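You operate a simulated robot arm through the tools that you are given. There is no shell and no other tool.

The job below is to be done with a simulated two-armed robot. You get a single attempt, and the scene is never put back.

JOB
On the top of the seal table, fold the blue rag in half and then in half again.

It is judged by the outcome, as a careful person would: the job done as asked, and still so three seconds after it is handed in. It fails if anything else is knocked over, pushed out of place, dropped, spilled or broken. A push-on lid holds only when it is set on centred and level and pressed home; a screw cap is set on level and turned clockwise until tight. Flat cloth is picked up by pressing the open fingertips on it (5 to 10 N) and closing them slowly along it; thin cloth reads only 2 to 8 mm in the jaws.

ROBOT AND FRAMES
Two 7-joint arms with two-finger parallel grippers on one trunk, on a base that drives. Base frame: it is fixed to the floor where the robot stands at the start and does not move with it; the origin is under the middle of the robot, x ahead of it, y to its left, z up; the surface under the hand at the start is at about z = 0.62. Units: m, degrees, N and s.
The left shoulder is at the start at [0.062, 0.197, 0.854], the right one opposite. With the tool pointing down near the work surface each hand reaches from about 0.32 to 0.72 m from the robot's upright axis, wherever it stands, measured 20 degrees to its own side. Places, roughly: top of the seal table [0.5, -0.4, 0.6]. Payload 1.57 kg a hand.
The TCP of each hand is the grasp point between the finger pads, 0.03 m short of the fingertips. In the tool frame z runs along the fingers and y along their closing line. The gripper opens to 0.11 m. The fingers are 0.024 m wide and 0.012 m thick; the gripper's body (0.048 by 0.112 m) begins 0.078 m behind the TCP.
Orientation is that of the tool frame in the base frame, as [roll, pitch, yaw] about the fixed x, y, z axes, in that order (R = Rz(yaw) Ry(pitch) Rx(roll)). With the fingers straight down and closing along the base's y, the tool's x points along the base's -x, its y along +y and its z along -z.

CONTROLS
- The arms move only by the tool drive_tool. It takes "left_motion", "right_motion" or both (then of equal length, played together; a hand with none holds still); each is a list of rows, each a list of 7 numbers: the finger opening in m, from 0 to 0.11, then the shift along the tool's x, y, z in m, then the turn, a rotation vector about the tool's x, y, z in degrees. In form: [[jaw, dx, dy, dz, rx, ry, rz], ...]. A call has 1 to 20 rows; each row shifts and turns the commanded pose from where the row before left it, along the tool's axes as they then stand. Each row takes 0.2 s and may step no farther than 0.05 m and 8.6 degrees from the row before; otherwise, or with a gripper value out of range, the whole call is refused. Where a pose cannot be reached the arm comes as near as it can. A force on the tool above 40 N (or 10 N above the force at the start of the call, whichever is more), or a blocked arm, ends the call early, and 0.2 s more pass. Each finger travels about 0.072 m/s and halts on what it meets, pressing with about 23 N; the grip force reading is that of the motor and also rises with nothing between the fingers. The clock runs only during rows and for 0.2 s after the last one: add rows that do not move to give the fingers time. The reply holds the time, the measured pose of the TCP, the force on the tool along the base axes, the opening and the grip force, in the units named above and with some noise, with the torque about the TCP (base axes, N m) and any sound that the robot's microphone picked up.
- Cameras (640 x 400 px; columns grow to the right, rows downward): "scene" is now at [0.0929, -0.0034, 1.4179]; the picture's right is [-0.06, -1.00, -0.00], its down [-0.91, 0.05, -0.40] and it looks along [0.40, -0.02, -0.92] (base axes); focal length 289 px, centre (320, 200). "left" rides on the left gripper at [0.07, -0.016, -0.141] in its tool frame; the picture's right is [0.23, 0.97, 0.00], its down [-0.85, 0.20, -0.48] and it looks along [-0.47, 0.11, 0.88] (tool axes); focal length 222 px, centre (320, 200). "right" rides on the right gripper at [0.07, 0.016, -0.141] in its tool frame; the picture's right is [-0.23, 0.97, 0.00], its down [-0.85, -0.20, -0.48] and it looks along [-0.47, -0.11, 0.88] (tool axes); focal length 222 px, centre (320, 200). There is no depth. A picture from a camera that has moved, and an enlarged one, comes with that camera's place and axes in the base frame and with its lens.
- grab_frame(camera): a new picture of that camera. The clock stands still meanwhile.
- lift_body(by): slides the trunk up (or, below 0, down) by that many m; the arms and the scene camera ride with it, the base frame stays. It gives what a move gives, with no picture.
- base_move(legs): drives the robot by 1 to 6 legs, each [ahead, left, turn to the left] in m, m and degrees, along the robot's own axes; the way and the turn of a leg run together, so that a leg with both is an arc; at most 1.5 m and 180 degrees a leg. The arms and the cameras ride along, it lands a little off, and it stops where it bumps. It gives what a move gives.
- head_to(pan, tilt): turns the head with the scene camera to pan (to the left, within 86 degrees either way) and tilt (down, from -29 to 69), counted from straight ahead of the robot. It gives what a move gives.
- enlarge(camera, box): a new picture of the part [left, top, right, bottom] of that camera's present view, enlarged. The clock stands still meanwhile.
- sign_off(): hands the job in; it is judged then, once.

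Places have to be worked out from the pictures, the camera data and where the tool is seen. Open the grippers and draw the arms clear of the work before you hand the job in, unless the task says otherwise.

The tools are called after "Emit:" by a JSON object that holds its "api" and its "payload". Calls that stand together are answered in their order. drive_tool: Moves the arms, as the interface text tells. Its arguments: {"type":"object","properties":{"left_motion":{"type":"array","items":{"type":"array","items":{"type":"number"}}},"right_motion":{"type":"array","items":{"type":"array","items":{"type":"number"}}}},"required":[]} The other tools are called the same way: lift_body (by) slides the trunk up or down; base_move (legs) drives the base; head_to (pan, tilt) turns the head that bears the scene camera; grab_frame (camera) takes a picture; enlarge (camera, box) takes an enlarged picture of a part of a camera's view; sign_off () hands the job in.

At the start:

```text
time_s: 0.0
left_tool_pos: [0.5282, 0.1383, 0.8569]
left_tool_rot: [180.0, -0.1, 180.0]
left_force: [0.7, 1.2, 0.9]
left_wrist_torque: [-0.01, 0.02, -0.01]
left_width: 0.1101
left_finger_force: 0.0
right_tool_pos: [0.3575, -0.2726, 0.8353]
right_tool_rot: [179.9, -0.1, -179.9]
right_force: [-0.3, 0.2, -0.1]
right_wrist_torque: [-0.01, -0.01, 0.0]
right_width: 0.1101
right_finger_force: 0.0
trunk travel left (down, up): [-0.45, 0.54]
robot x, y, heading: [0.0005, -0.0006, 0.1]
head pan, tilt: [-3.3, 66.2]
```

scene: 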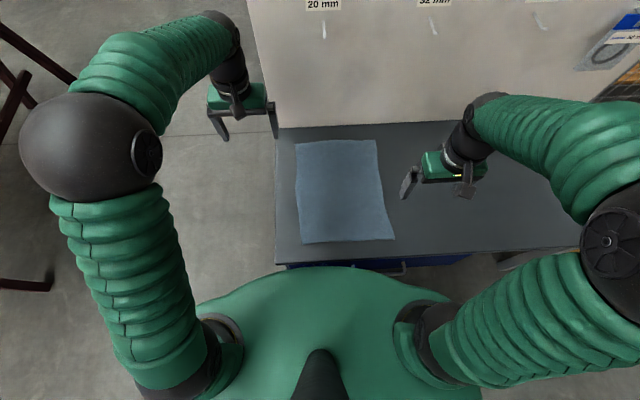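
right: 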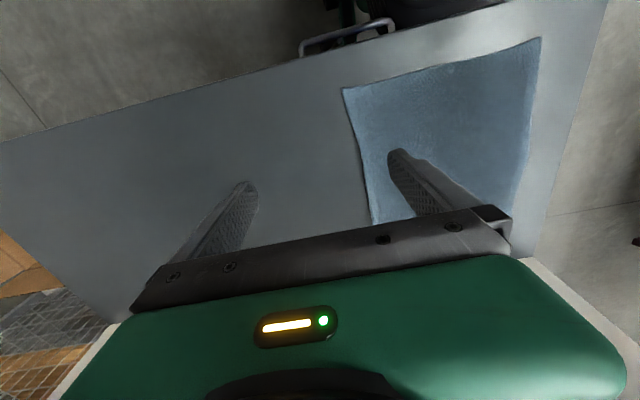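
left: 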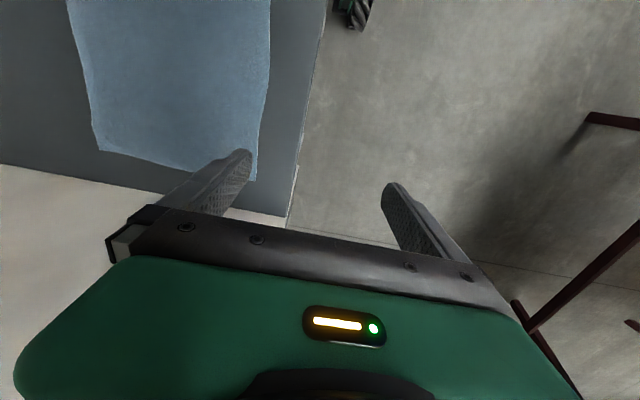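

The blue rag appears to lie at roughly x 0.31–0.65, y −0.22–0.05 on the table top. I'll take enlarged views to pin down its corners before moving.

Emit:
{"api": "enlarge", "payload": {"camera": "scene", "box": [260, 110, 500, 260]}}

Emit:
{"api": "grab_frame", "payload": {"camera": "right"}}

```text
2.67 times, centred on (380, 185) of scene
camera zoom: at [0.0929, -0.0034, 1.4179], right [-0.06, -1.0, 0.0], down [-0.91, 0.05, -0.4], along [0.4, -0.02, -0.92], focal length 771 px, centre (160, 240)
```

zoom: 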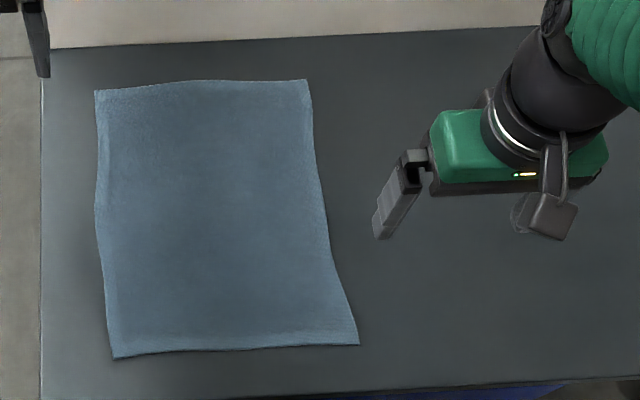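

```text
taken
camera right: at [0.289, -0.2564, 0.9763], right [0.23, 0.97, 0.0], down [0.86, -0.2, 0.48], along [0.47, -0.11, -0.88], focal length 222 px, centre (320, 200)
```

right: 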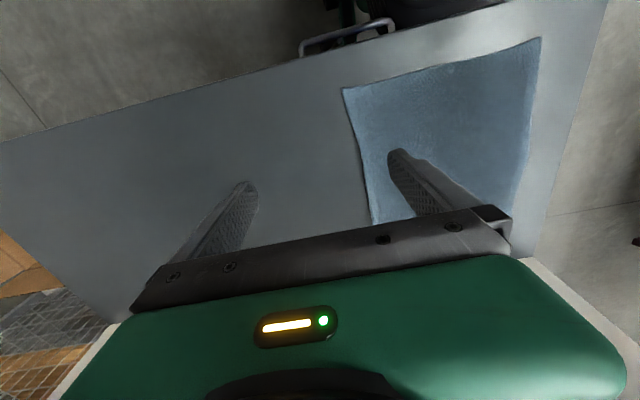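

The two views agree: corners near (0.307,0.036), (0.306,−0.225), (0.643,0.048), (0.643,−0.213), surface z≈0.62. I'll back the base 4 cm so both the near and far edges are inside the reach, then turn both hands 90° with the fingers closing along x.

Emit:
{"api": "base_move", "payload": {"legs": [[-0.04, 0, 0]]}}

Emit:
{"api": "drive_tool", "payload": {"left_motion": [[0.11, 0, 0, 0, 0, 0, 7.5], [0.11, 0, 0, 0, 0, 0, 7.5], [0.11, 0, 0, 0, 0, 0, 7.5], [0.11, 0, 0, 0, 0, 0, 7.5], [0.11, 0, 0, 0, 0, 0, 7.5], [0.11, 0, 0, 0, 0, 0, 7.5], [0.08, 0, 0, 0, 0, 0, 7.5], [0.08, 0, 0, 0, 0, 0, 7.5], [0.06, 0, 0, 0, 0, 0, 7.5], [0.06, 0, 0, 0, 0, 0, 7.5], [0.05, 0, 0, 0, 0, 0, 7.5], [0.05, 0, 0, 0, 0, 0, 7.5]], "right_motion": [[0.11, 0, 0, 0, 0, 0, -7.5], [0.11, 0, 0, 0, 0, 0, -7.5], [0.11, 0, 0, 0, 0, 0, -7.5], [0.11, 0, 0, 0, 0, 0, -7.5], [0.11, 0, 0, 0, 0, 0, -7.5], [0.11, 0, 0, 0, 0, 0, -7.5], [0.08, 0, 0, 0, 0, 0, -7.5], [0.08, 0, 0, 0, 0, 0, -7.5], [0.06, 0, 0, 0, 0, 0, -7.5], [0.06, 0, 0, 0, 0, 0, -7.5], [0.05, 0, 0, 0, 0, 0, -7.5], [0.05, 0, 0, 0, 0, 0, -7.5]]}}

```text
time_s: 0.9
left_tool_pos: [0.4876, 0.1392, 0.857]
left_tool_rot: [-179.9, 0.1, 180.0]
left_force: [-0.8, -0.1, 0.1]
left_wrist_torque: [-0.03, 0.01, -0.02]
left_width: 0.1097
left_finger_force: 0.0
right_tool_pos: [0.317, -0.2712, 0.8352]
right_tool_rot: [179.9, 0.0, 180.0]
right_force: [0.4, 0.2, 0.8]
right_wrist_torque: [0.01, 0.0, -0.03]
right_width: 0.1097
right_finger_force: 0.1
trunk travel left (down, up): [-0.45, 0.54]
robot x, y, heading: [-0.0439, -0.0009, 0.1]
head pan, tilt: [-3.3, 66.2]
```

```text
time_s: 3.5
left_tool_pos: [0.4863, 0.1389, 0.8578]
left_tool_rot: [179.9, 0.0, 89.8]
left_force: [0.5, 0.6, -0.2]
left_wrist_torque: [0.01, 0.0, 0.01]
left_width: 0.0502
left_finger_force: 0.0
right_tool_pos: [0.3163, -0.2716, 0.8352]
right_tool_rot: [-179.8, 0.0, -89.8]
right_force: [0.2, -1.0, -0.2]
right_wrist_torque: [0.02, -0.01, -0.02]
right_width: 0.05
right_finger_force: 0.2
trunk travel left (down, up): [-0.45, 0.54]
robot x, y, heading: [-0.0395, 0.0009, -0.1]
head pan, tilt: [-3.3, 66.2]
```

Both wrists turned as intended. Now I bring both hands above the near corners, about (0.338, −0.200) and (0.338, 0.018), fingertips 5 cm above the rag with the jaws opening 3 cm.

Emit:
{"api": "drive_tool", "payload": {"left_motion": [[0.04, -0.0202, -0.0247, 0.0264, 0, 0, 0], [0.03, -0.0202, -0.0247, 0.0264, 0, 0, 0], [0.03, -0.0202, -0.0247, 0.0264, 0, 0, 0], [0.03, -0.0202, -0.0247, 0.0264, 0, 0, 0], [0.03, -0.0202, -0.0247, 0.0264, 0, 0, 0], [0.03, -0.0202, -0.0247, 0.0264, 0, 0, 0], [0.03, 0, 0, 0, 0, 0, 0]], "right_motion": [[0.04, -0.0119, -0.0036, 0.0225, 0, 0, 0], [0.03, -0.0119, -0.0036, 0.0225, 0, 0, 0], [0.03, -0.0119, -0.0036, 0.0225, 0, 0, 0], [0.03, -0.0119, -0.0036, 0.0225, 0, 0, 0], [0.03, -0.0119, -0.0036, 0.0225, 0, 0, 0], [0.03, -0.0119, -0.0036, 0.0225, 0, 0, 0], [0.03, 0, 0, 0, 0, 0, 0]]}}

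Emit:
{"api": "grab_frame", "payload": {"camera": "scene"}}

Emit:
{"api": "grab_frame", "payload": {"camera": "right"}}

Emit:
{"api": "grab_frame", "payload": {"camera": "left"}}

```text
time_s: 5.1
left_tool_pos: [0.3406, 0.0191, 0.695]
left_tool_rot: [180.0, 0.0, 90.0]
left_force: [0.0, 0.8, 0.5]
left_wrist_torque: [0.02, -0.01, 0.03]
left_width: 0.0302
left_finger_force: 0.1
right_tool_pos: [0.3397, -0.201, 0.702]
right_tool_rot: [-179.7, 0.1, -90.0]
right_force: [-1.3, 0.6, -0.4]
right_wrist_torque: [0.0, 0.01, -0.01]
right_width: 0.03
right_finger_force: 0.0
trunk travel left (down, up): [-0.45, 0.54]
robot x, y, heading: [-0.0378, 0.0015, 0.2]
head pan, tilt: [-3.3, 66.2]
```

```text
taken
camera scene: at [0.0524, -0.0037, 1.418], right [-0.06, -1.0, 0.0], down [-0.91, 0.05, -0.4], along [0.4, -0.02, -0.92], focal length 289 px, centre (320, 200)
```

scene: 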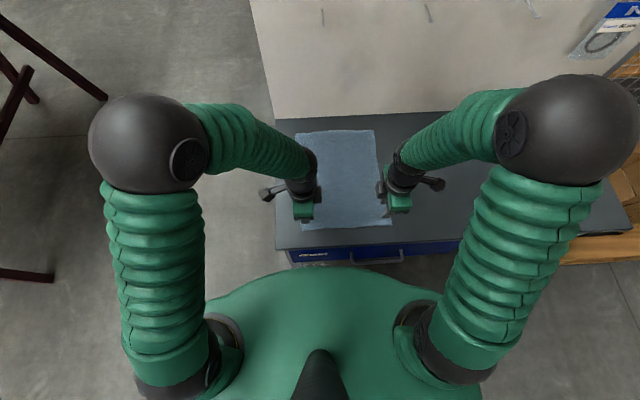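

```text
taken
camera right: at [0.3228, -0.271, 0.8435], right [-0.97, 0.23, 0.0], down [0.2, 0.85, 0.48], along [0.11, 0.47, -0.88], focal length 222 px, centre (320, 200)
```

right: 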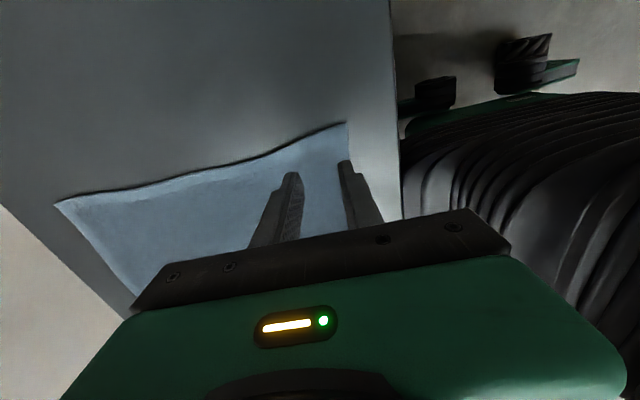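

```text
taken
camera left: at [0.3233, 0.09, 0.8381], right [0.97, 0.23, 0.0], down [0.2, -0.86, 0.48], along [0.11, -0.47, -0.88], focal length 222 px, centre (320, 200)
```

left: 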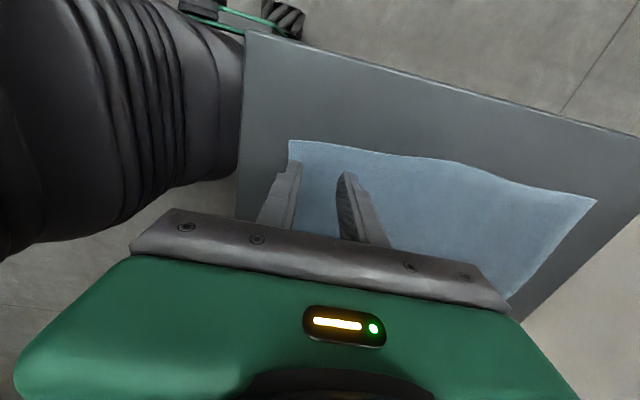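

The hands are placed correctly; both inner and outer fingers are over the rag. I lower them to about 5 mm above expected contact.

Emit:
{"api": "drive_tool", "payload": {"left_motion": [[0.03, -0.004, 0, 0.02, 0, 0, 0], [0.03, 0, 0, 0.02, 0, 0, 0], [0.03, 0, 0, 0, 0, 0, 0]], "right_motion": [[0.03, 0, 0, 0.024, 0, 0, 0], [0.03, 0, 0, 0.023, 0, 0, 0], [0.03, 0, 0, 0, 0, 0, 0]]}}

```text
time_s: 5.9
left_tool_pos: [0.338, 0.0135, 0.6589]
left_tool_rot: [179.9, 0.0, 90.0]
left_force: [1.5, 0.7, -0.8]
left_wrist_torque: [0.02, 0.04, -0.04]
left_width: 0.0301
left_finger_force: 0.0
right_tool_pos: [0.339, -0.2006, 0.6558]
right_tool_rot: [-179.8, 0.2, -90.0]
right_force: [-0.2, -0.1, 0.4]
right_wrist_torque: [0.0, 0.01, -0.01]
right_width: 0.0299
right_finger_force: 0.1
trunk travel left (down, up): [-0.45, 0.54]
robot x, y, heading: [-0.0391, -0.0006, 0.0]
head pan, tilt: [-3.3, 66.2]
```

Still free of contact. I step down slowly to find the surface and see how force builds.

Emit:
{"api": "drive_tool", "payload": {"left_motion": [[0.03, 0, 0, 0.003, 0, 0, 0], [0.03, 0, 0, 0.002, 0, 0, 0], [0.03, 0, 0, 0, 0, 0, 0]], "right_motion": [[0.03, 0, 0, 0.002, 0, 0, 0], [0.03, 0, 0, 0.001, 0, 0, 0], [0.03, 0, 0, 0, 0, 0, 0]]}}

```text
time_s: 6.7
left_tool_pos: [0.3387, 0.0149, 0.6542]
left_tool_rot: [179.9, -0.1, 89.9]
left_force: [0.4, 1.3, 3.3]
left_wrist_torque: [0.03, -0.06, -0.02]
left_width: 0.0301
left_finger_force: 0.1
right_tool_pos: [0.3381, -0.2015, 0.6533]
right_tool_rot: [-179.9, 0.0, -90.0]
right_force: [-3.1, -3.9, 17.8]
right_wrist_torque: [-0.15, 0.06, -0.02]
right_width: 0.03
right_finger_force: 0.1
trunk travel left (down, up): [-0.45, 0.54]
robot x, y, heading: [-0.0416, -0.0008, 0.4]
head pan, tilt: [-3.3, 66.2]
```

Both are touching: left 3 N, right 18 N. I ease the right up slightly and press the left a touch more, aiming for 5–10 N each.

Emit:
{"api": "drive_tool", "payload": {"left_motion": [[0.03, 0, 0, 0.0005, 0, 0, 0], [0.03, 0, 0, 0, 0, 0, 0]], "right_motion": [[0.03, 0, 0, -0.001, 0, 0, 0], [0.03, 0, 0, 0, 0, 0, 0]]}}

```text
time_s: 7.3
left_tool_pos: [0.3379, 0.0149, 0.654]
left_tool_rot: [179.8, 0.0, 90.0]
left_force: [1.7, 2.1, 6.9]
left_wrist_torque: [0.06, -0.04, 0.02]
left_width: 0.0302
left_finger_force: 0.0
right_tool_pos: [0.3381, -0.2009, 0.6528]
right_tool_rot: [-179.8, 0.0, -90.0]
right_force: [1.3, -1.6, 12.0]
right_wrist_torque: [-0.1, -0.07, 0.05]
right_width: 0.0299
right_finger_force: 0.1
trunk travel left (down, up): [-0.45, 0.54]
robot x, y, heading: [-0.0378, 0.0026, 0.2]
head pan, tilt: [-3.3, 66.2]
```

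Left 7 N, right about 12 N; I trim the right slightly and close both jaws slowly along the rag.

Emit:
{"api": "drive_tool", "payload": {"left_motion": [[0.03, 0, 0, 0.0002, 0, 0, 0], [0.028, 0, 0, 0, 0, 0, 0], [0.026, 0, 0, 0, 0, 0, 0], [0.024, 0, 0, 0, 0, 0, 0], [0.022, 0, 0, 0, 0, 0, 0], [0.02, 0, 0, 0, 0, 0, 0], [0.018, 0, 0, 0, 0, 0, 0], [0.016, 0, 0, 0, 0, 0, 0], [0.014, 0, 0, 0, 0, 0, 0], [0.012, 0, 0, 0, 0, 0, 0], [0.01, 0, 0, 0, 0, 0, 0], [0.008, 0, 0, 0, 0, 0, 0], [0.006, 0, 0, 0, 0, 0, 0], [0.004, 0, 0, 0, 0, 0, 0], [0.002, 0, 0, 0, 0, 0, 0], [0.0, 0, 0, 0, 0, 0, 0], [0.0, 0, 0, 0, 0, 0, 0]], "right_motion": [[0.03, 0, 0, -0.0005, 0, 0, 0], [0.028, 0, 0, 0, 0, 0, 0], [0.026, 0, 0, 0, 0, 0, 0], [0.024, 0, 0, 0, 0, 0, 0], [0.022, 0, 0, 0, 0, 0, 0], [0.02, 0, 0, 0, 0, 0, 0], [0.018, 0, 0, 0, 0, 0, 0], [0.016, 0, 0, 0, 0, 0, 0], [0.014, 0, 0, 0, 0, 0, 0], [0.012, 0, 0, 0, 0, 0, 0], [0.01, 0, 0, 0, 0, 0, 0], [0.008, 0, 0, 0, 0, 0, 0], [0.006, 0, 0, 0, 0, 0, 0], [0.004, 0, 0, 0, 0, 0, 0], [0.002, 0, 0, 0, 0, 0, 0], [0.0, 0, 0, 0, 0, 0, 0], [0.0, 0, 0, 0, 0, 0, 0]]}}

Emit:
{"api": "grab_frame", "payload": {"camera": "right"}}

Emit:
{"api": "grab_frame", "payload": {"camera": "left"}}

```text
time_s: 10.9
left_tool_pos: [0.3362, 0.0147, 0.6537]
left_tool_rot: [180.0, 0.0, 90.0]
left_force: [-0.3, -1.0, 8.8]
left_wrist_torque: [0.02, -0.02, 0.04]
left_width: 0.0042
left_finger_force: 22.7
right_tool_pos: [0.3373, -0.2005, 0.6535]
right_tool_rot: [-179.8, 0.0, -90.0]
right_force: [-0.2, 1.2, 6.0]
right_wrist_torque: [0.02, 0.03, 0.01]
right_width: 0.0041
right_finger_force: 23.1
trunk travel left (down, up): [-0.45, 0.54]
robot x, y, heading: [-0.0419, 0.0023, 0.1]
head pan, tilt: [-3.3, 66.2]
```

```text
taken
camera right: at [0.3214, -0.2714, 0.7946], right [-0.97, 0.23, 0.0], down [0.2, 0.85, 0.48], along [0.11, 0.47, -0.88], focal length 222 px, centre (320, 200)
```

right: 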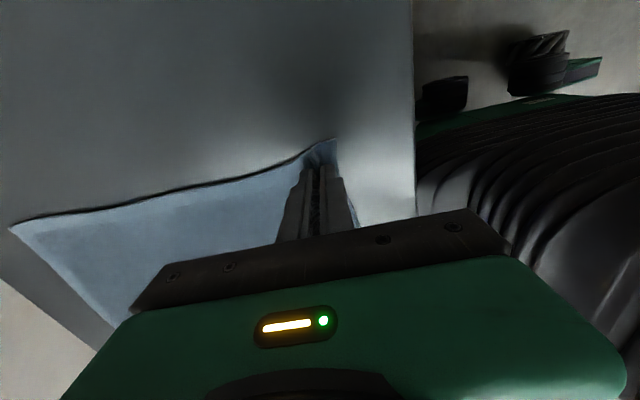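

```text
taken
camera left: at [0.3218, 0.0846, 0.7953], right [0.97, 0.23, 0.0], down [0.2, -0.86, 0.48], along [0.11, -0.47, -0.88], focal length 222 px, centre (320, 200)
```

left: 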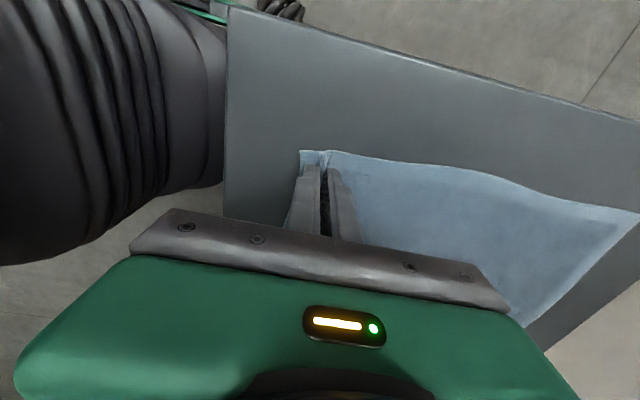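

Both hands hold a ruck of cloth at 4 mm. I lift gently 5 cm while moving slightly forward and check that the grip holds.

Emit:
{"api": "drive_tool", "payload": {"left_motion": [[0.0, 0, 0, -0.012, 0, 0, 0], [0.0, 0, 0.003, -0.012, 0, 0, 0], [0.0, 0, 0.006, -0.012, 0, 0, 0], [0.0, 0, 0.008, -0.012, 0, 0, 0], [0.0, 0, 0.01, -0.012, 0, 0, 0], [0.0, 0, 0, 0, 0, 0, 0]], "right_motion": [[0.0, 0, 0, -0.012, 0, 0, 0], [0.0, 0, -0.003, -0.012, 0, 0, 0], [0.0, 0, -0.006, -0.012, 0, 0, 0], [0.0, 0, -0.008, -0.012, 0, 0, 0], [0.0, 0, -0.01, -0.012, 0, 0, 0], [0.0, 0, 0, 0, 0, 0, 0]]}}

Emit:
{"api": "grab_frame", "payload": {"camera": "right"}}

Emit:
{"api": "grab_frame", "payload": {"camera": "left"}}

Emit:
{"api": "enlarge", "payload": {"camera": "scene", "box": [230, 110, 470, 260]}}

```text
time_s: 12.3
left_tool_pos: [0.3657, 0.0125, 0.7136]
left_tool_rot: [179.9, -0.1, 90.0]
left_force: [-0.4, -1.5, -0.3]
left_wrist_torque: [0.0, 0.02, 0.02]
left_width: 0.0042
left_finger_force: 23.1
right_tool_pos: [0.3653, -0.2008, 0.7129]
right_tool_rot: [-179.8, 0.1, -90.0]
right_force: [0.4, 0.3, -0.2]
right_wrist_torque: [0.05, -0.02, 0.02]
right_width: 0.004
right_finger_force: 23.0
trunk travel left (down, up): [-0.45, 0.54]
robot x, y, heading: [-0.0411, 0.0018, -0.3]
head pan, tilt: [-3.3, 66.2]
```

```text
taken
camera right: at [0.3487, -0.2718, 0.8545], right [-0.97, 0.23, 0.0], down [0.2, 0.85, 0.48], along [0.11, 0.47, -0.88], focal length 222 px, centre (320, 200)
```

right: 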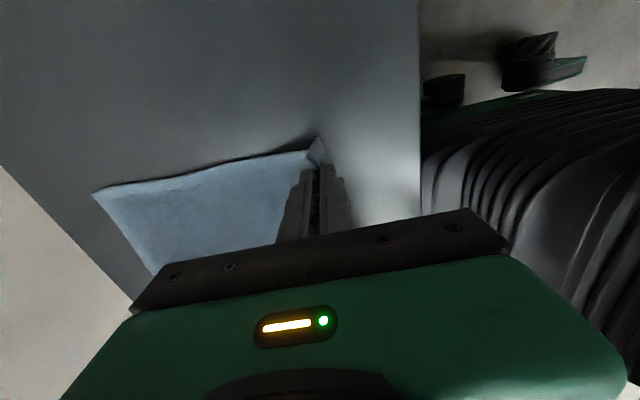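

```text
taken
camera left: at [0.3498, 0.0839, 0.8558], right [0.97, 0.23, 0.0], down [0.2, -0.86, 0.48], along [0.11, -0.47, -0.88], focal length 222 px, centre (320, 200)
```

left: 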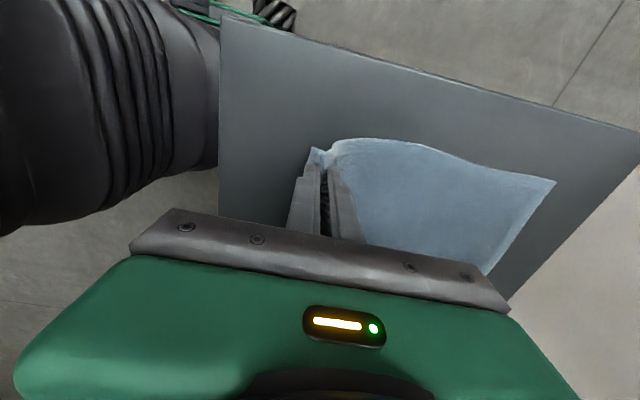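

```text
2.67 times, centred on (350, 185) of scene
camera zoom: at [0.0532, -0.0039, 1.4179], right [-0.06, -1.0, 0.0], down [-0.91, 0.05, -0.4], along [0.4, -0.02, -0.92], focal length 771 px, centre (240, 240)
```

zoom: 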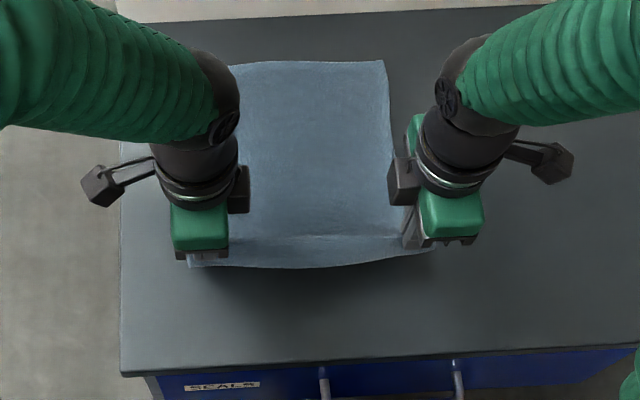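

The near edge is lifted evenly by both hands and the far edge hasn't shifted. I carry it forward on an arc about the middle line x≈0.475.

Emit:
{"api": "drive_tool", "payload": {"left_motion": [[0.0, 0, 0.015, -0.02, 0, 0, 0], [0.0, 0, 0.02, -0.015, 0, 0, 0], [0.0, 0, 0.02, -0.009, 0, 0, 0], [0.0, 0, 0.02, -0.005, 0, 0, 0], [0.0, 0, 0.02, -0.002, 0, 0, 0], [0.0, 0, 0.02, 0.001, 0, 0, 0], [0.0, 0, 0.02, 0.005, 0, 0, 0], [0.0, 0, 0.02, 0.008, 0, 0, 0], [0.0, 0, 0.02, 0.011, 0, 0, 0], [0.0, 0, 0.02, 0.015, 0, 0, 0], [0.0, 0, 0.018, 0.018, 0, 0, 0], [0.0, 0, 0, 0, 0, 0, 0]], "right_motion": [[0.0, 0, -0.015, -0.02, 0, 0, 0], [0.0, 0, -0.02, -0.015, 0, 0, 0], [0.0, 0, -0.02, -0.009, 0, 0, 0], [0.0, 0, -0.02, -0.005, 0, 0, 0], [0.0, 0, -0.02, -0.002, 0, 0, 0], [0.0, 0, -0.02, 0.001, 0, 0, 0], [0.0, 0, -0.02, 0.005, 0, 0, 0], [0.0, 0, -0.02, 0.008, 0, 0, 0], [0.0, 0, -0.02, 0.011, 0, 0, 0], [0.0, 0, -0.02, 0.015, 0, 0, 0], [0.0, 0, -0.018, 0.018, 0, 0, 0], [0.0, 0, 0, 0, 0, 0, 0]]}}

Emit:
{"api": "grab_frame", "payload": {"camera": "right"}}

Emit:
{"api": "grab_frame", "payload": {"camera": "left"}}

Emit:
{"api": "enlarge", "payload": {"camera": "scene", "box": [230, 110, 470, 260]}}

```text
time_s: 14.9
left_tool_pos: [0.5788, 0.0147, 0.7082]
left_tool_rot: [179.8, 0.0, 90.0]
left_force: [-1.1, 1.4, 0.1]
left_wrist_torque: [-0.01, -0.04, 0.01]
left_width: 0.0041
left_finger_force: 23.0
right_tool_pos: [0.5769, -0.2006, 0.7076]
right_tool_rot: [-179.8, -0.1, -90.0]
right_force: [-0.3, 0.5, 0.5]
right_wrist_torque: [0.0, 0.01, 0.02]
right_width: 0.0039
right_finger_force: 23.2
trunk travel left (down, up): [-0.45, 0.54]
robot x, y, heading: [-0.0386, 0.0018, 0.0]
head pan, tilt: [-3.3, 66.2]
```

```text
taken
camera right: at [0.5602, -0.2706, 0.8485], right [-0.97, 0.23, 0.0], down [0.2, 0.85, 0.48], along [0.11, 0.47, -0.88], focal length 222 px, centre (320, 200)
```

right: 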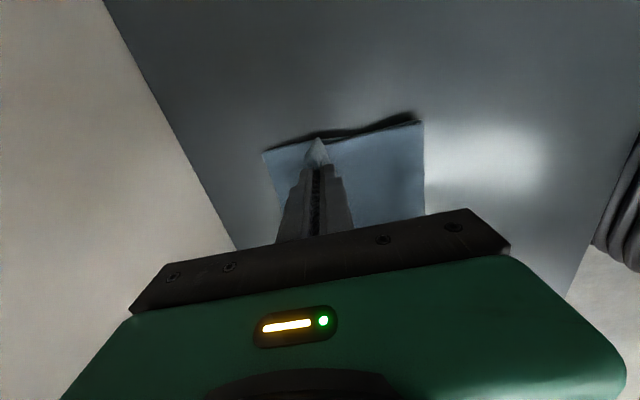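

```text
taken
camera left: at [0.562, 0.0837, 0.8494], right [0.97, 0.23, 0.0], down [0.2, -0.86, 0.48], along [0.11, -0.47, -0.88], focal length 222 px, centre (320, 200)
```

left: 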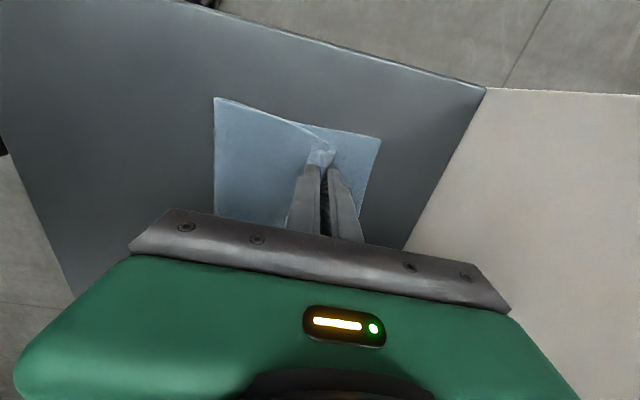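

```text
2.67 times, centred on (350, 185) of scene
camera zoom: at [0.0537, -0.0038, 1.4179], right [-0.06, -1.0, 0.0], down [-0.91, 0.05, -0.4], along [0.4, -0.02, -0.92], focal length 771 px, centre (240, 240)
```

zoom: 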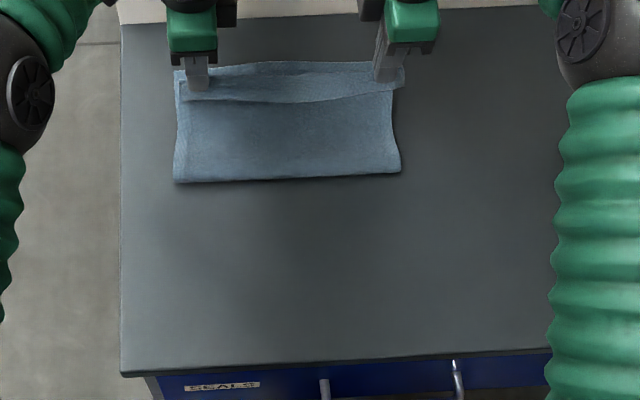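

The fold is forming cleanly, with the far edge of the lower layer at x≈0.633. I lower the held edge to about x 0.602, just above the lower layer.

Emit:
{"api": "drive_tool", "payload": {"left_motion": [[0.0, 0, 0.011, 0.015, 0, 0, 0], [0.0, 0, 0.008, 0.015, 0, 0, 0], [0.0, 0, 0.005, 0.012, 0, 0, 0], [0.0, 0, 0, 0.005, 0, 0, 0], [0.0, 0, 0, 0, 0, 0, 0]], "right_motion": [[0.0, 0, -0.011, 0.015, 0, 0, 0], [0.0, 0, -0.009, 0.015, 0, 0, 0], [0.0, 0, -0.005, 0.012, 0, 0, 0], [0.0, 0, 0, 0.005, 0, 0, 0], [0.0, 0, 0, 0, 0, 0, 0]]}}

Emit:
{"api": "grab_frame", "payload": {"camera": "right"}}

Emit:
{"api": "grab_frame", "payload": {"camera": "left"}}

Emit:
{"api": "enlarge", "payload": {"camera": "scene", "box": [230, 110, 470, 260]}}

```text
time_s: 16.1
left_tool_pos: [0.6034, 0.0134, 0.6602]
left_tool_rot: [179.8, 0.0, 90.0]
left_force: [1.0, -0.2, 6.1]
left_wrist_torque: [-0.03, 0.03, 0.01]
left_width: 0.0043
left_finger_force: 23.1
right_tool_pos: [0.6032, -0.2006, 0.6616]
right_tool_rot: [-179.8, 0.1, -90.0]
right_force: [0.4, -1.6, 6.3]
right_wrist_torque: [0.01, 0.0, 0.02]
right_width: 0.0041
right_finger_force: 23.3
trunk travel left (down, up): [-0.45, 0.54]
robot x, y, heading: [-0.0423, 0.0032, 0.1]
head pan, tilt: [-3.3, 66.2]
```

```text
taken
camera right: at [0.5864, -0.2712, 0.8021], right [-0.97, 0.23, 0.0], down [0.2, 0.85, 0.48], along [0.11, 0.47, -0.88], focal length 222 px, centre (320, 200)
```

right: 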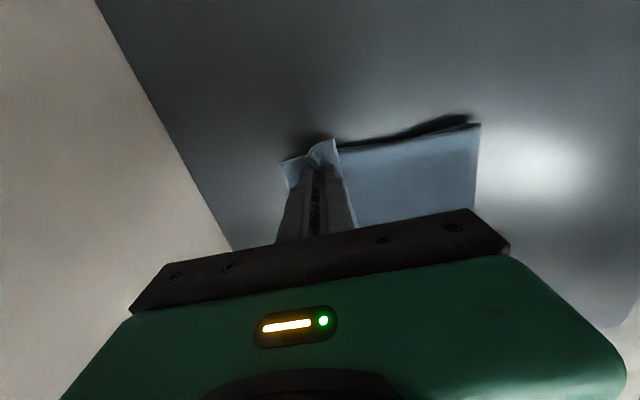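

```text
taken
camera left: at [0.5861, 0.0832, 0.8027], right [0.97, 0.23, 0.0], down [0.2, -0.86, 0.48], along [0.11, -0.47, -0.88], focal length 222 px, centre (320, 200)
```

left: 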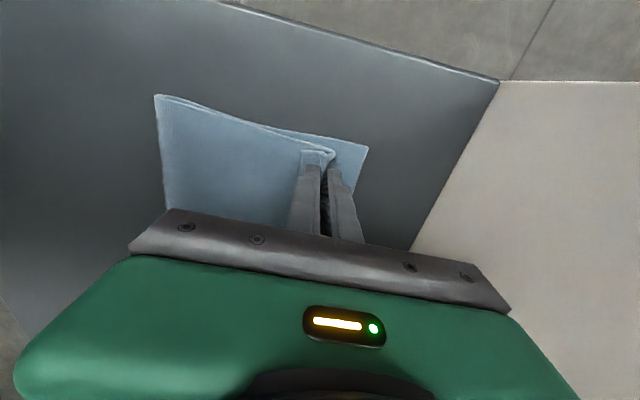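

```text
2.67 times, centred on (350, 185) of scene
camera zoom: at [0.0528, -0.0039, 1.4182], right [-0.06, -1.0, 0.0], down [-0.91, 0.05, -0.4], along [0.4, -0.02, -0.92], focal length 771 px, centre (240, 240)
```

zoom: 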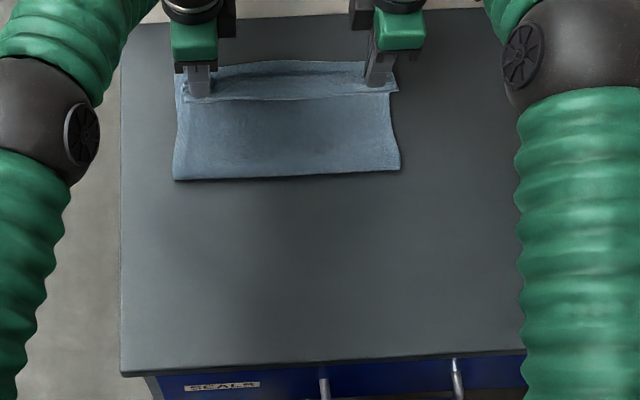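

Both hands rest on the lower layer with about 6 N. I open the jaws slowly, which spreads the ruck back flat, then look.

Emit:
{"api": "drive_tool", "payload": {"left_motion": [[0.006, 0, 0, 0, 0, 0, 0], [0.008, 0, 0, 0, 0, 0, 0], [0.01, 0, 0, 0, 0, 0, 0], [0.012, 0, 0, 0, 0, 0, 0], [0.014, 0, 0, 0, 0, 0, 0], [0.016, 0, 0, 0, 0, 0, 0], [0.018, 0, 0, 0, 0, 0, 0], [0.02, 0, 0, 0, 0, 0, 0], [0.022, 0, 0, 0, 0, 0, 0], [0.024, 0, 0, 0, 0, 0, 0], [0.026, 0, 0, 0, 0, 0, 0], [0.028, 0, 0, 0, 0, 0, 0], [0.03, 0, 0, 0, 0, 0, 0], [0.03, 0, 0, 0, 0, 0, 0]], "right_motion": [[0.006, 0, 0, 0, 0, 0, 0], [0.008, 0, 0, 0, 0, 0, 0], [0.01, 0, 0, 0, 0, 0, 0], [0.012, 0, 0, 0, 0, 0, 0], [0.014, 0, 0, 0, 0, 0, 0], [0.016, 0, 0, 0, 0, 0, 0], [0.018, 0, 0, 0, 0, 0, 0], [0.02, 0, 0, 0, 0, 0, 0], [0.022, 0, 0, 0, 0, 0, 0], [0.024, 0, 0, 0, 0, 0, 0], [0.026, 0, 0, 0, 0, 0, 0], [0.028, 0, 0, 0, 0, 0, 0], [0.03, 0, 0, 0, 0, 0, 0], [0.03, 0, 0, 0, 0, 0, 0]]}}

Emit:
{"api": "grab_frame", "payload": {"camera": "right"}}

Emit:
{"api": "grab_frame", "payload": {"camera": "left"}}

Emit:
{"api": "enlarge", "payload": {"camera": "scene", "box": [230, 110, 470, 260]}}

```text
time_s: 19.1
left_tool_pos: [0.6024, 0.0132, 0.6596]
left_tool_rot: [180.0, 0.0, 90.0]
left_force: [1.4, 0.2, 3.1]
left_wrist_torque: [-0.02, 0.04, -0.02]
left_width: 0.0287
left_finger_force: 0.1
right_tool_pos: [0.6036, -0.2004, 0.6597]
right_tool_rot: [-180.0, 0.0, -90.0]
right_force: [1.5, -0.5, 3.0]
right_wrist_torque: [0.01, 0.03, 0.02]
right_width: 0.0293
right_finger_force: 0.1
trunk travel left (down, up): [-0.45, 0.54]
robot x, y, heading: [-0.04, 0.0008, 0.1]
head pan, tilt: [-3.3, 66.2]
```

```text
taken
camera right: at [0.5868, -0.2709, 0.8011], right [-0.97, 0.23, 0.0], down [0.2, 0.85, 0.48], along [0.11, 0.47, -0.88], focal length 222 px, centre (320, 200)
```

right: 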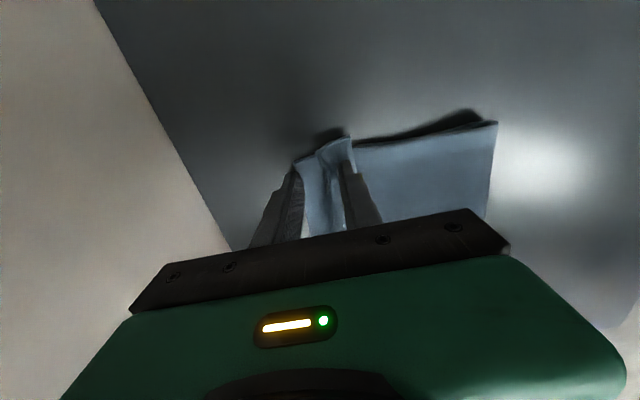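

```text
taken
camera left: at [0.5865, 0.0834, 0.8015], right [0.97, 0.23, 0.0], down [0.2, -0.86, 0.48], along [0.11, -0.47, -0.88], focal length 222 px, centre (320, 200)
```

left: 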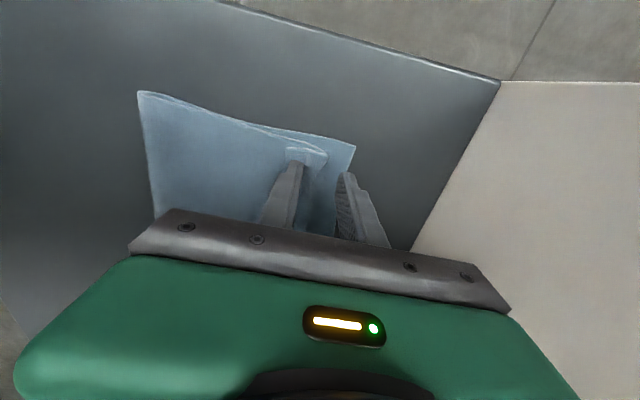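

```text
2.67 times, centred on (350, 185) of scene
camera zoom: at [0.0542, -0.0037, 1.4179], right [-0.06, -1.0, 0.0], down [-0.91, 0.05, -0.4], along [0.4, -0.02, -0.92], focal length 771 px, centre (240, 240)
```

zoom: 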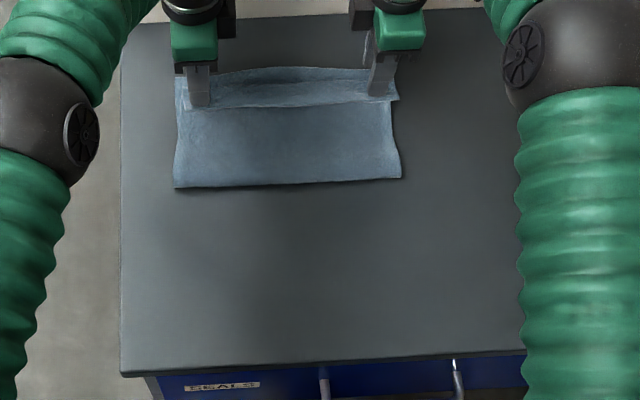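

Opening dragged the top layer back ~2 cm; the far fingers came off it. I lift both hands straight up and look at the state clearly.

Emit:
{"api": "drive_tool", "payload": {"left_motion": [[0.03, 0, 0, -0.01, 0, 0, 0], [0.03, 0, 0, -0.03, 0, 0, 0], [0.03, 0.01, -0.02, -0.03, 0, 0, 0], [0.03, 0.03, -0.03, -0.02, 0, 0, 0], [0.03, 0.04, -0.02, -0.0, 0, 0, 0], [0.03, 0, 0, 0, 0, 0, 0]], "right_motion": [[0.03, 0, 0, -0.01, 0, 0, 0], [0.03, 0, 0, -0.03, 0, 0, 0], [0.03, 0.01, 0.02, -0.03, 0, 0, 0], [0.03, 0.03, 0.03, -0.02, 0, 0, 0], [0.03, 0.04, 0.02, 0, 0, 0, 0], [0.03, 0, 0, 0, 0, 0, 0]]}}

Emit:
{"api": "grab_frame", "payload": {"camera": "right"}}

Emit:
{"api": "grab_frame", "payload": {"camera": "left"}}

Emit:
{"api": "enlarge", "payload": {"camera": "scene", "box": [260, 110, 420, 210]}}

```text
time_s: 20.5
left_tool_pos: [0.533, 0.0954, 0.7507]
left_tool_rot: [179.9, 0.0, 90.0]
left_force: [0.4, 0.1, -0.8]
left_wrist_torque: [0.02, -0.02, 0.03]
left_width: 0.0301
left_finger_force: 0.1
right_tool_pos: [0.5333, -0.2803, 0.7486]
right_tool_rot: [-179.9, 0.1, -90.0]
right_force: [-0.4, -0.2, 0.9]
right_wrist_torque: [0.01, -0.01, 0.04]
right_width: 0.0302
right_finger_force: 0.0
trunk travel left (down, up): [-0.45, 0.54]
robot x, y, heading: [-0.0398, 0.0005, 0.3]
head pan, tilt: [-3.3, 66.2]
```

```text
taken
camera right: at [0.5174, -0.3505, 0.8892], right [-0.97, 0.23, 0.0], down [0.2, 0.85, 0.48], along [0.11, 0.47, -0.88], focal length 222 px, centre (320, 200)
```

right: 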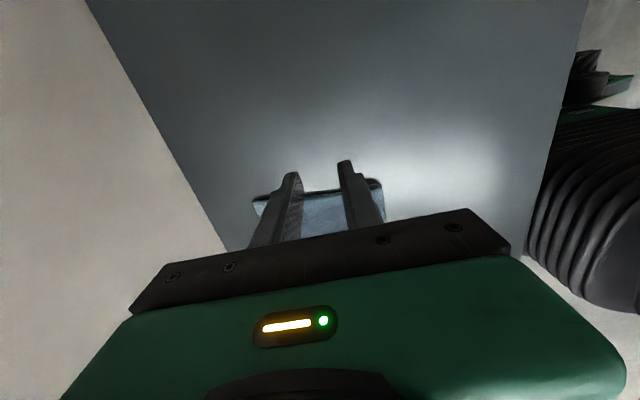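

```text
taken
camera left: at [0.5169, 0.1647, 0.8929], right [0.97, 0.23, 0.0], down [0.2, -0.86, 0.48], along [0.11, -0.47, -0.88], focal length 222 px, centre (320, 200)
```

left: 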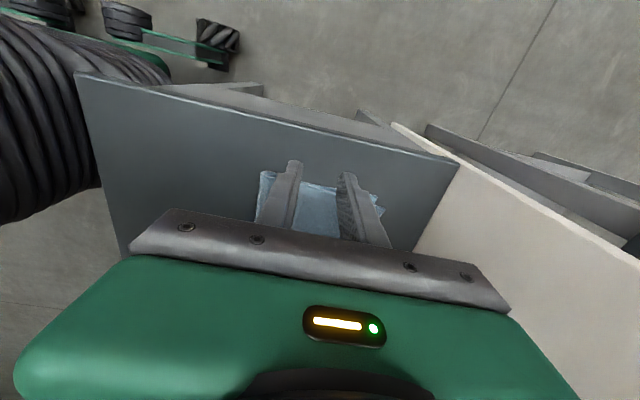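

```text
4.00 times, centred on (340, 160) of scene
camera zoom: at [0.0549, -0.0038, 1.4178], right [-0.06, -1.0, 0.0], down [-0.91, 0.05, -0.4], along [0.4, -0.02, -0.92], focal length 1157 px, centre (240, 360)
```

zoom: 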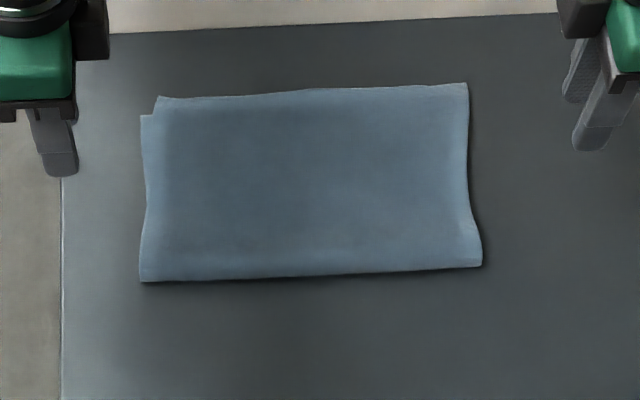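

The rag relaxed into a clean half-fold: roughly x 0.467–0.637, y −0.22–0.045, with just a small 1 cm mismatch at the far-left corner. I look closer at the left edge and corners before choosing where to grip for the second fold.

Emit:
{"api": "enlarge", "payload": {"camera": "scene", "box": [288, 125, 352, 165]}}

Emit:
{"api": "enlarge", "payload": {"camera": "scene", "box": [330, 125, 394, 185]}}

Emit:
{"api": "enlarge", "payload": {"camera": "scene", "box": [280, 150, 344, 190]}}

```text
10.00 times, centred on (320, 145) of scene
camera zoom: at [0.0549, -0.0038, 1.4178], right [-0.06, -1.0, 0.0], down [-0.91, 0.05, -0.4], along [0.4, -0.02, -0.92], focal length 2891 px, centre (320, 750)
```

zoom: 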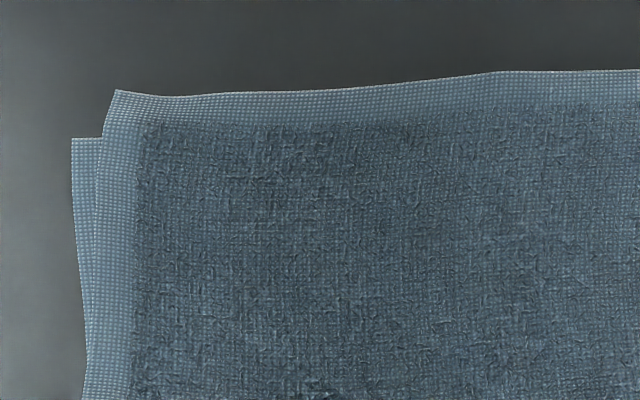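

```text
6.67 times, centred on (362, 155) of scene
camera zoom: at [0.0549, -0.0038, 1.4178], right [-0.06, -1.0, 0.0], down [-0.91, 0.05, -0.4], along [0.4, -0.02, -0.92], focal length 1928 px, centre (40, 500)
```

zoom: 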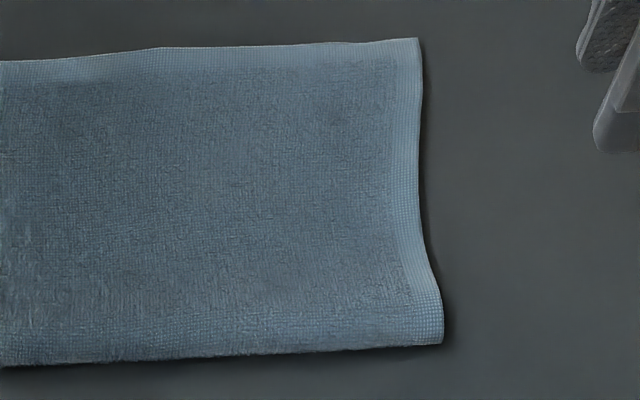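

```text
10.00 times, centred on (312, 170) of scene
camera zoom: at [0.0549, -0.0038, 1.4178], right [-0.06, -1.0, 0.0], down [-0.91, 0.05, -0.4], along [0.4, -0.02, -0.92], focal length 2891 px, centre (400, 500)
```

zoom: 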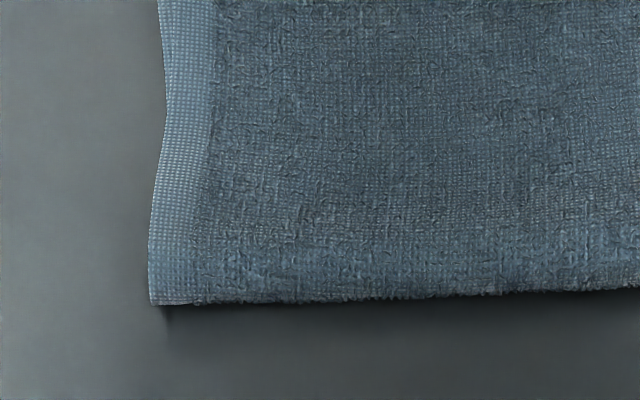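

The half-fold is neat. For the second fold I'll use the right hand on the middle of the right edge (x≈0.555, edge at y≈−0.214), closing along y so the ruck runs parallel to that edge; the left hand retreats to the left.

Emit:
{"api": "drive_tool", "payload": {"left_motion": [[0.03, 0.03, 0, -0.03, 0, 0, 0], [0.03, 0.03, 0, -0.03, 0, 0, 0], [0.03, 0.03, 0, -0.03, 0, 0, 0], [0.03, 0.03, 0, 0, 0, 0, 0], [0.03, 0.03, 0, 0, 0, 0, 0], [0.03, 0, 0, 0, 0, 0, 0], [0.03, 0, 0, 0, 0, 0, 0], [0.03, 0, 0, 0, 0, 0, 0], [0.03, 0, 0, 0, 0, 0, 0], [0.03, 0, 0, 0, 0, 0, 0], [0.03, 0, 0, 0, 0, 0, 0], [0.03, 0, 0, 0, 0, 0, 0], [0.03, 0, 0, 0, 0, 0, 0], [0.03, 0, 0, 0, 0, 0, 0], [0.03, 0, 0, 0, 0, 0, 0], [0.03, 0, 0, 0, 0, 0, 0]], "right_motion": [[0.032, 0, 0, 0, 0, 0, 7.5], [0.032, 0, 0, 0, 0, 0, 7.5], [0.032, 0, 0, 0, 0, 0, 7.5], [0.032, 0, 0, 0, 0, 0, 7.5], [0.032, 0, 0, 0, 0, 0, 7.5], [0.032, 0, 0, 0, 0, 0, 7.5], [0.032, 0, 0, 0, 0, 0, 7.5], [0.032, 0, 0, 0, 0, 0, 7.5], [0.032, 0, 0, 0, 0, 0, 7.5], [0.032, 0, 0, 0, 0, 0, 7.5], [0.032, 0, 0, 0, 0, 0, 7.5], [0.032, 0, 0, 0, 0, 0, 7.5], [0.032, -0.007, 0.032, 0.01, 0, 0, 0], [0.032, -0.007, 0.032, 0.02, 0, 0, 0], [0.032, -0.008, 0.032, 0.02, 0, 0, 0], [0.032, 0, 0, 0, 0, 0, 0]]}}

Emit:
{"api": "grab_frame", "payload": {"camera": "right"}}

Emit:
{"api": "enlarge", "payload": {"camera": "scene", "box": [240, 100, 480, 250]}}

```text
time_s: 23.9
left_tool_pos: [0.5316, 0.2435, 0.8387]
left_tool_rot: [179.9, -0.1, 90.1]
left_force: [0.4, 0.4, 0.2]
left_wrist_torque: [-0.03, 0.0, 0.02]
left_width: 0.0301
left_finger_force: 0.1
right_tool_pos: [0.5554, -0.1851, 0.7011]
right_tool_rot: [180.0, 0.2, -180.0]
right_force: [0.5, 1.0, -0.1]
right_wrist_torque: [0.0, -0.03, -0.01]
right_width: 0.0318
right_finger_force: 0.1
trunk travel left (down, up): [-0.45, 0.54]
robot x, y, heading: [-0.0409, -0.001, -0.2]
head pan, tilt: [-3.3, 66.2]
```

```text
taken
camera right: at [0.4848, -0.1689, 0.8415], right [0.23, 0.97, 0.0], down [0.85, -0.2, 0.48], along [0.47, -0.11, -0.88], focal length 222 px, centre (320, 200)
```

right: 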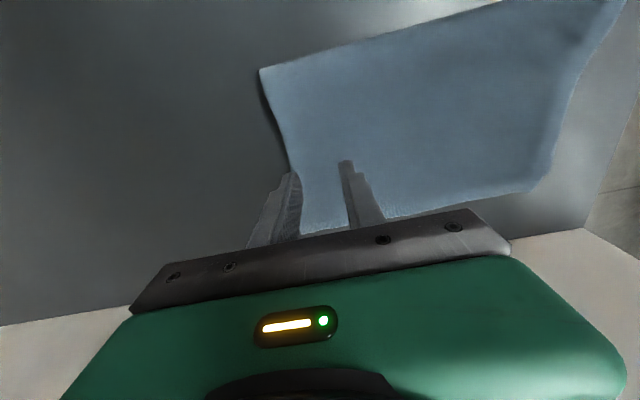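

```text
2.67 times, centred on (360, 175) of scene
camera zoom: at [0.0541, -0.0026, 1.4179], right [-0.06, -1.0, 0.0], down [-0.91, 0.05, -0.4], along [0.4, -0.02, -0.92], focal length 771 px, centre (213, 267)
```

zoom: 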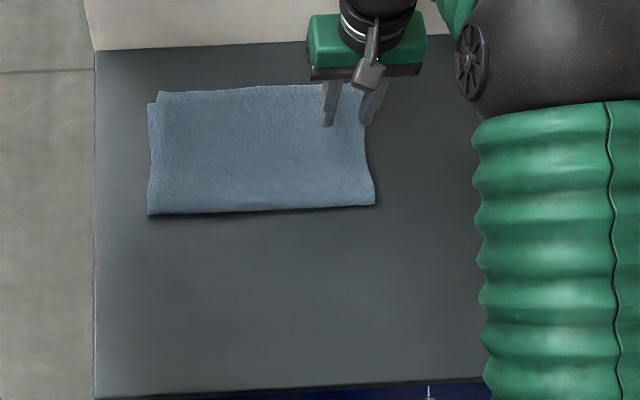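

The fingers straddle 20–30 mm inside the right edge as planned. Lowering to just above the cloth, then feeling for contact.

Emit:
{"api": "drive_tool", "payload": {"right_motion": [[0.032, 0, 0, 0.02, 0, 0, 0], [0.032, 0, 0, 0.018, 0, 0, 0], [0.032, 0, 0, 0, 0, 0, 0]]}}

Emit:
{"api": "drive_tool", "payload": {"right_motion": [[0.032, 0, 0, 0.003, 0, 0, 0], [0.032, 0, 0, 0.002, 0, 0, 0], [0.032, 0, 0, 0, 0, 0, 0]]}}

```text
time_s: 24.7
left_tool_pos: [0.5319, 0.2433, 0.8394]
left_tool_rot: [-180.0, 0.0, 90.0]
left_force: [-0.3, 0.8, 0.6]
left_wrist_torque: [-0.01, 0.02, -0.03]
left_width: 0.0301
left_finger_force: 0.1
right_tool_pos: [0.5549, -0.1833, 0.6619]
right_tool_rot: [-179.9, 0.0, -180.0]
right_force: [1.5, -1.0, -0.6]
right_wrist_torque: [-0.01, 0.02, 0.01]
right_width: 0.0323
right_finger_force: 0.0
trunk travel left (down, up): [-0.45, 0.54]
robot x, y, heading: [-0.0401, 0.0, -0.2]
head pan, tilt: [-3.3, 66.2]
```

```text
time_s: 25.5
left_tool_pos: [0.5313, 0.2428, 0.8398]
left_tool_rot: [179.9, 0.0, 89.9]
left_force: [0.2, 0.0, 0.0]
left_wrist_torque: [-0.01, 0.01, -0.01]
left_width: 0.03
left_finger_force: 0.1
right_tool_pos: [0.5549, -0.1831, 0.657]
right_tool_rot: [179.9, 0.1, 180.0]
right_force: [-1.5, -2.1, 4.2]
right_wrist_torque: [-0.06, 0.04, 0.0]
right_width: 0.0317
right_finger_force: 0.0
trunk travel left (down, up): [-0.45, 0.54]
robot x, y, heading: [-0.0431, -0.0013, -0.2]
head pan, tilt: [-3.3, 66.2]
```

Contact at 4 N; I press about 1 mm more (≈10 N) so both layers are gripped, and close slowly.

Emit:
{"api": "drive_tool", "payload": {"right_motion": [[0.032, 0, 0, 0.001, 0, 0, 0], [0.032, 0, 0, 0, 0, 0, 0]]}}

Emit:
{"api": "drive_tool", "payload": {"right_motion": [[0.03, 0, 0, 0, 0, 0, 0], [0.028, 0, 0, 0, 0, 0, 0], [0.026, 0, 0, 0, 0, 0, 0], [0.024, 0, 0, 0, 0, 0, 0], [0.022, 0, 0, 0, 0, 0, 0], [0.02, 0, 0, 0, 0, 0, 0], [0.018, 0, 0, 0, 0, 0, 0], [0.016, 0, 0, 0, 0, 0, 0], [0.014, 0, 0, 0, 0, 0, 0], [0.012, 0, 0, 0, 0, 0, 0], [0.01, 0, 0, 0, 0, 0, 0], [0.008, 0, 0, 0, 0, 0, 0], [0.006, 0, 0, 0, 0, 0, 0], [0.004, 0, 0, 0, 0, 0, 0], [0.002, 0, 0, 0, 0, 0, 0], [0.0, 0, 0, 0, 0, 0, 0], [0.0, 0, 0, 0, 0, 0, 0]]}}

Emit:
{"api": "grab_frame", "payload": {"camera": "right"}}

```text
time_s: 26.1
left_tool_pos: [0.5305, 0.2437, 0.8394]
left_tool_rot: [179.9, 0.0, 90.0]
left_force: [0.6, -0.2, 0.4]
left_wrist_torque: [-0.02, 0.02, -0.01]
left_width: 0.0302
left_finger_force: 0.1
right_tool_pos: [0.555, -0.1848, 0.6563]
right_tool_rot: [-180.0, 0.2, -179.9]
right_force: [-0.9, -0.3, 8.1]
right_wrist_torque: [-0.03, 0.02, 0.02]
right_width: 0.0319
right_finger_force: 0.1
trunk travel left (down, up): [-0.45, 0.54]
robot x, y, heading: [-0.0432, -0.0011, -0.2]
head pan, tilt: [-3.3, 66.2]
```

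```text
time_s: 29.7
left_tool_pos: [0.5312, 0.2442, 0.8399]
left_tool_rot: [179.9, 0.1, 90.1]
left_force: [0.3, 0.5, -0.8]
left_wrist_torque: [0.0, -0.01, -0.01]
left_width: 0.03
left_finger_force: 0.0
right_tool_pos: [0.5546, -0.1837, 0.6566]
right_tool_rot: [-180.0, 0.2, -180.0]
right_force: [0.1, 0.9, 9.5]
right_wrist_torque: [0.05, 0.02, -0.03]
right_width: 0.0078
right_finger_force: 22.6
trunk travel left (down, up): [-0.45, 0.54]
robot x, y, heading: [-0.0403, -0.0021, -0.0]
head pan, tilt: [-3.3, 66.2]
```

```text
taken
camera right: at [0.4846, -0.1679, 0.797], right [0.23, 0.97, 0.0], down [0.85, -0.2, 0.48], along [0.47, -0.11, -0.88], focal length 222 px, centre (320, 200)
```

right: 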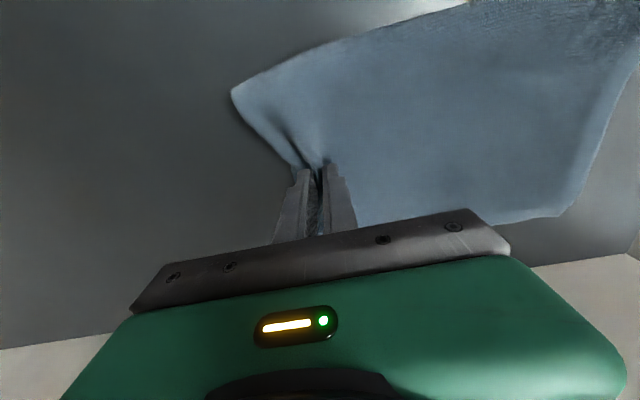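

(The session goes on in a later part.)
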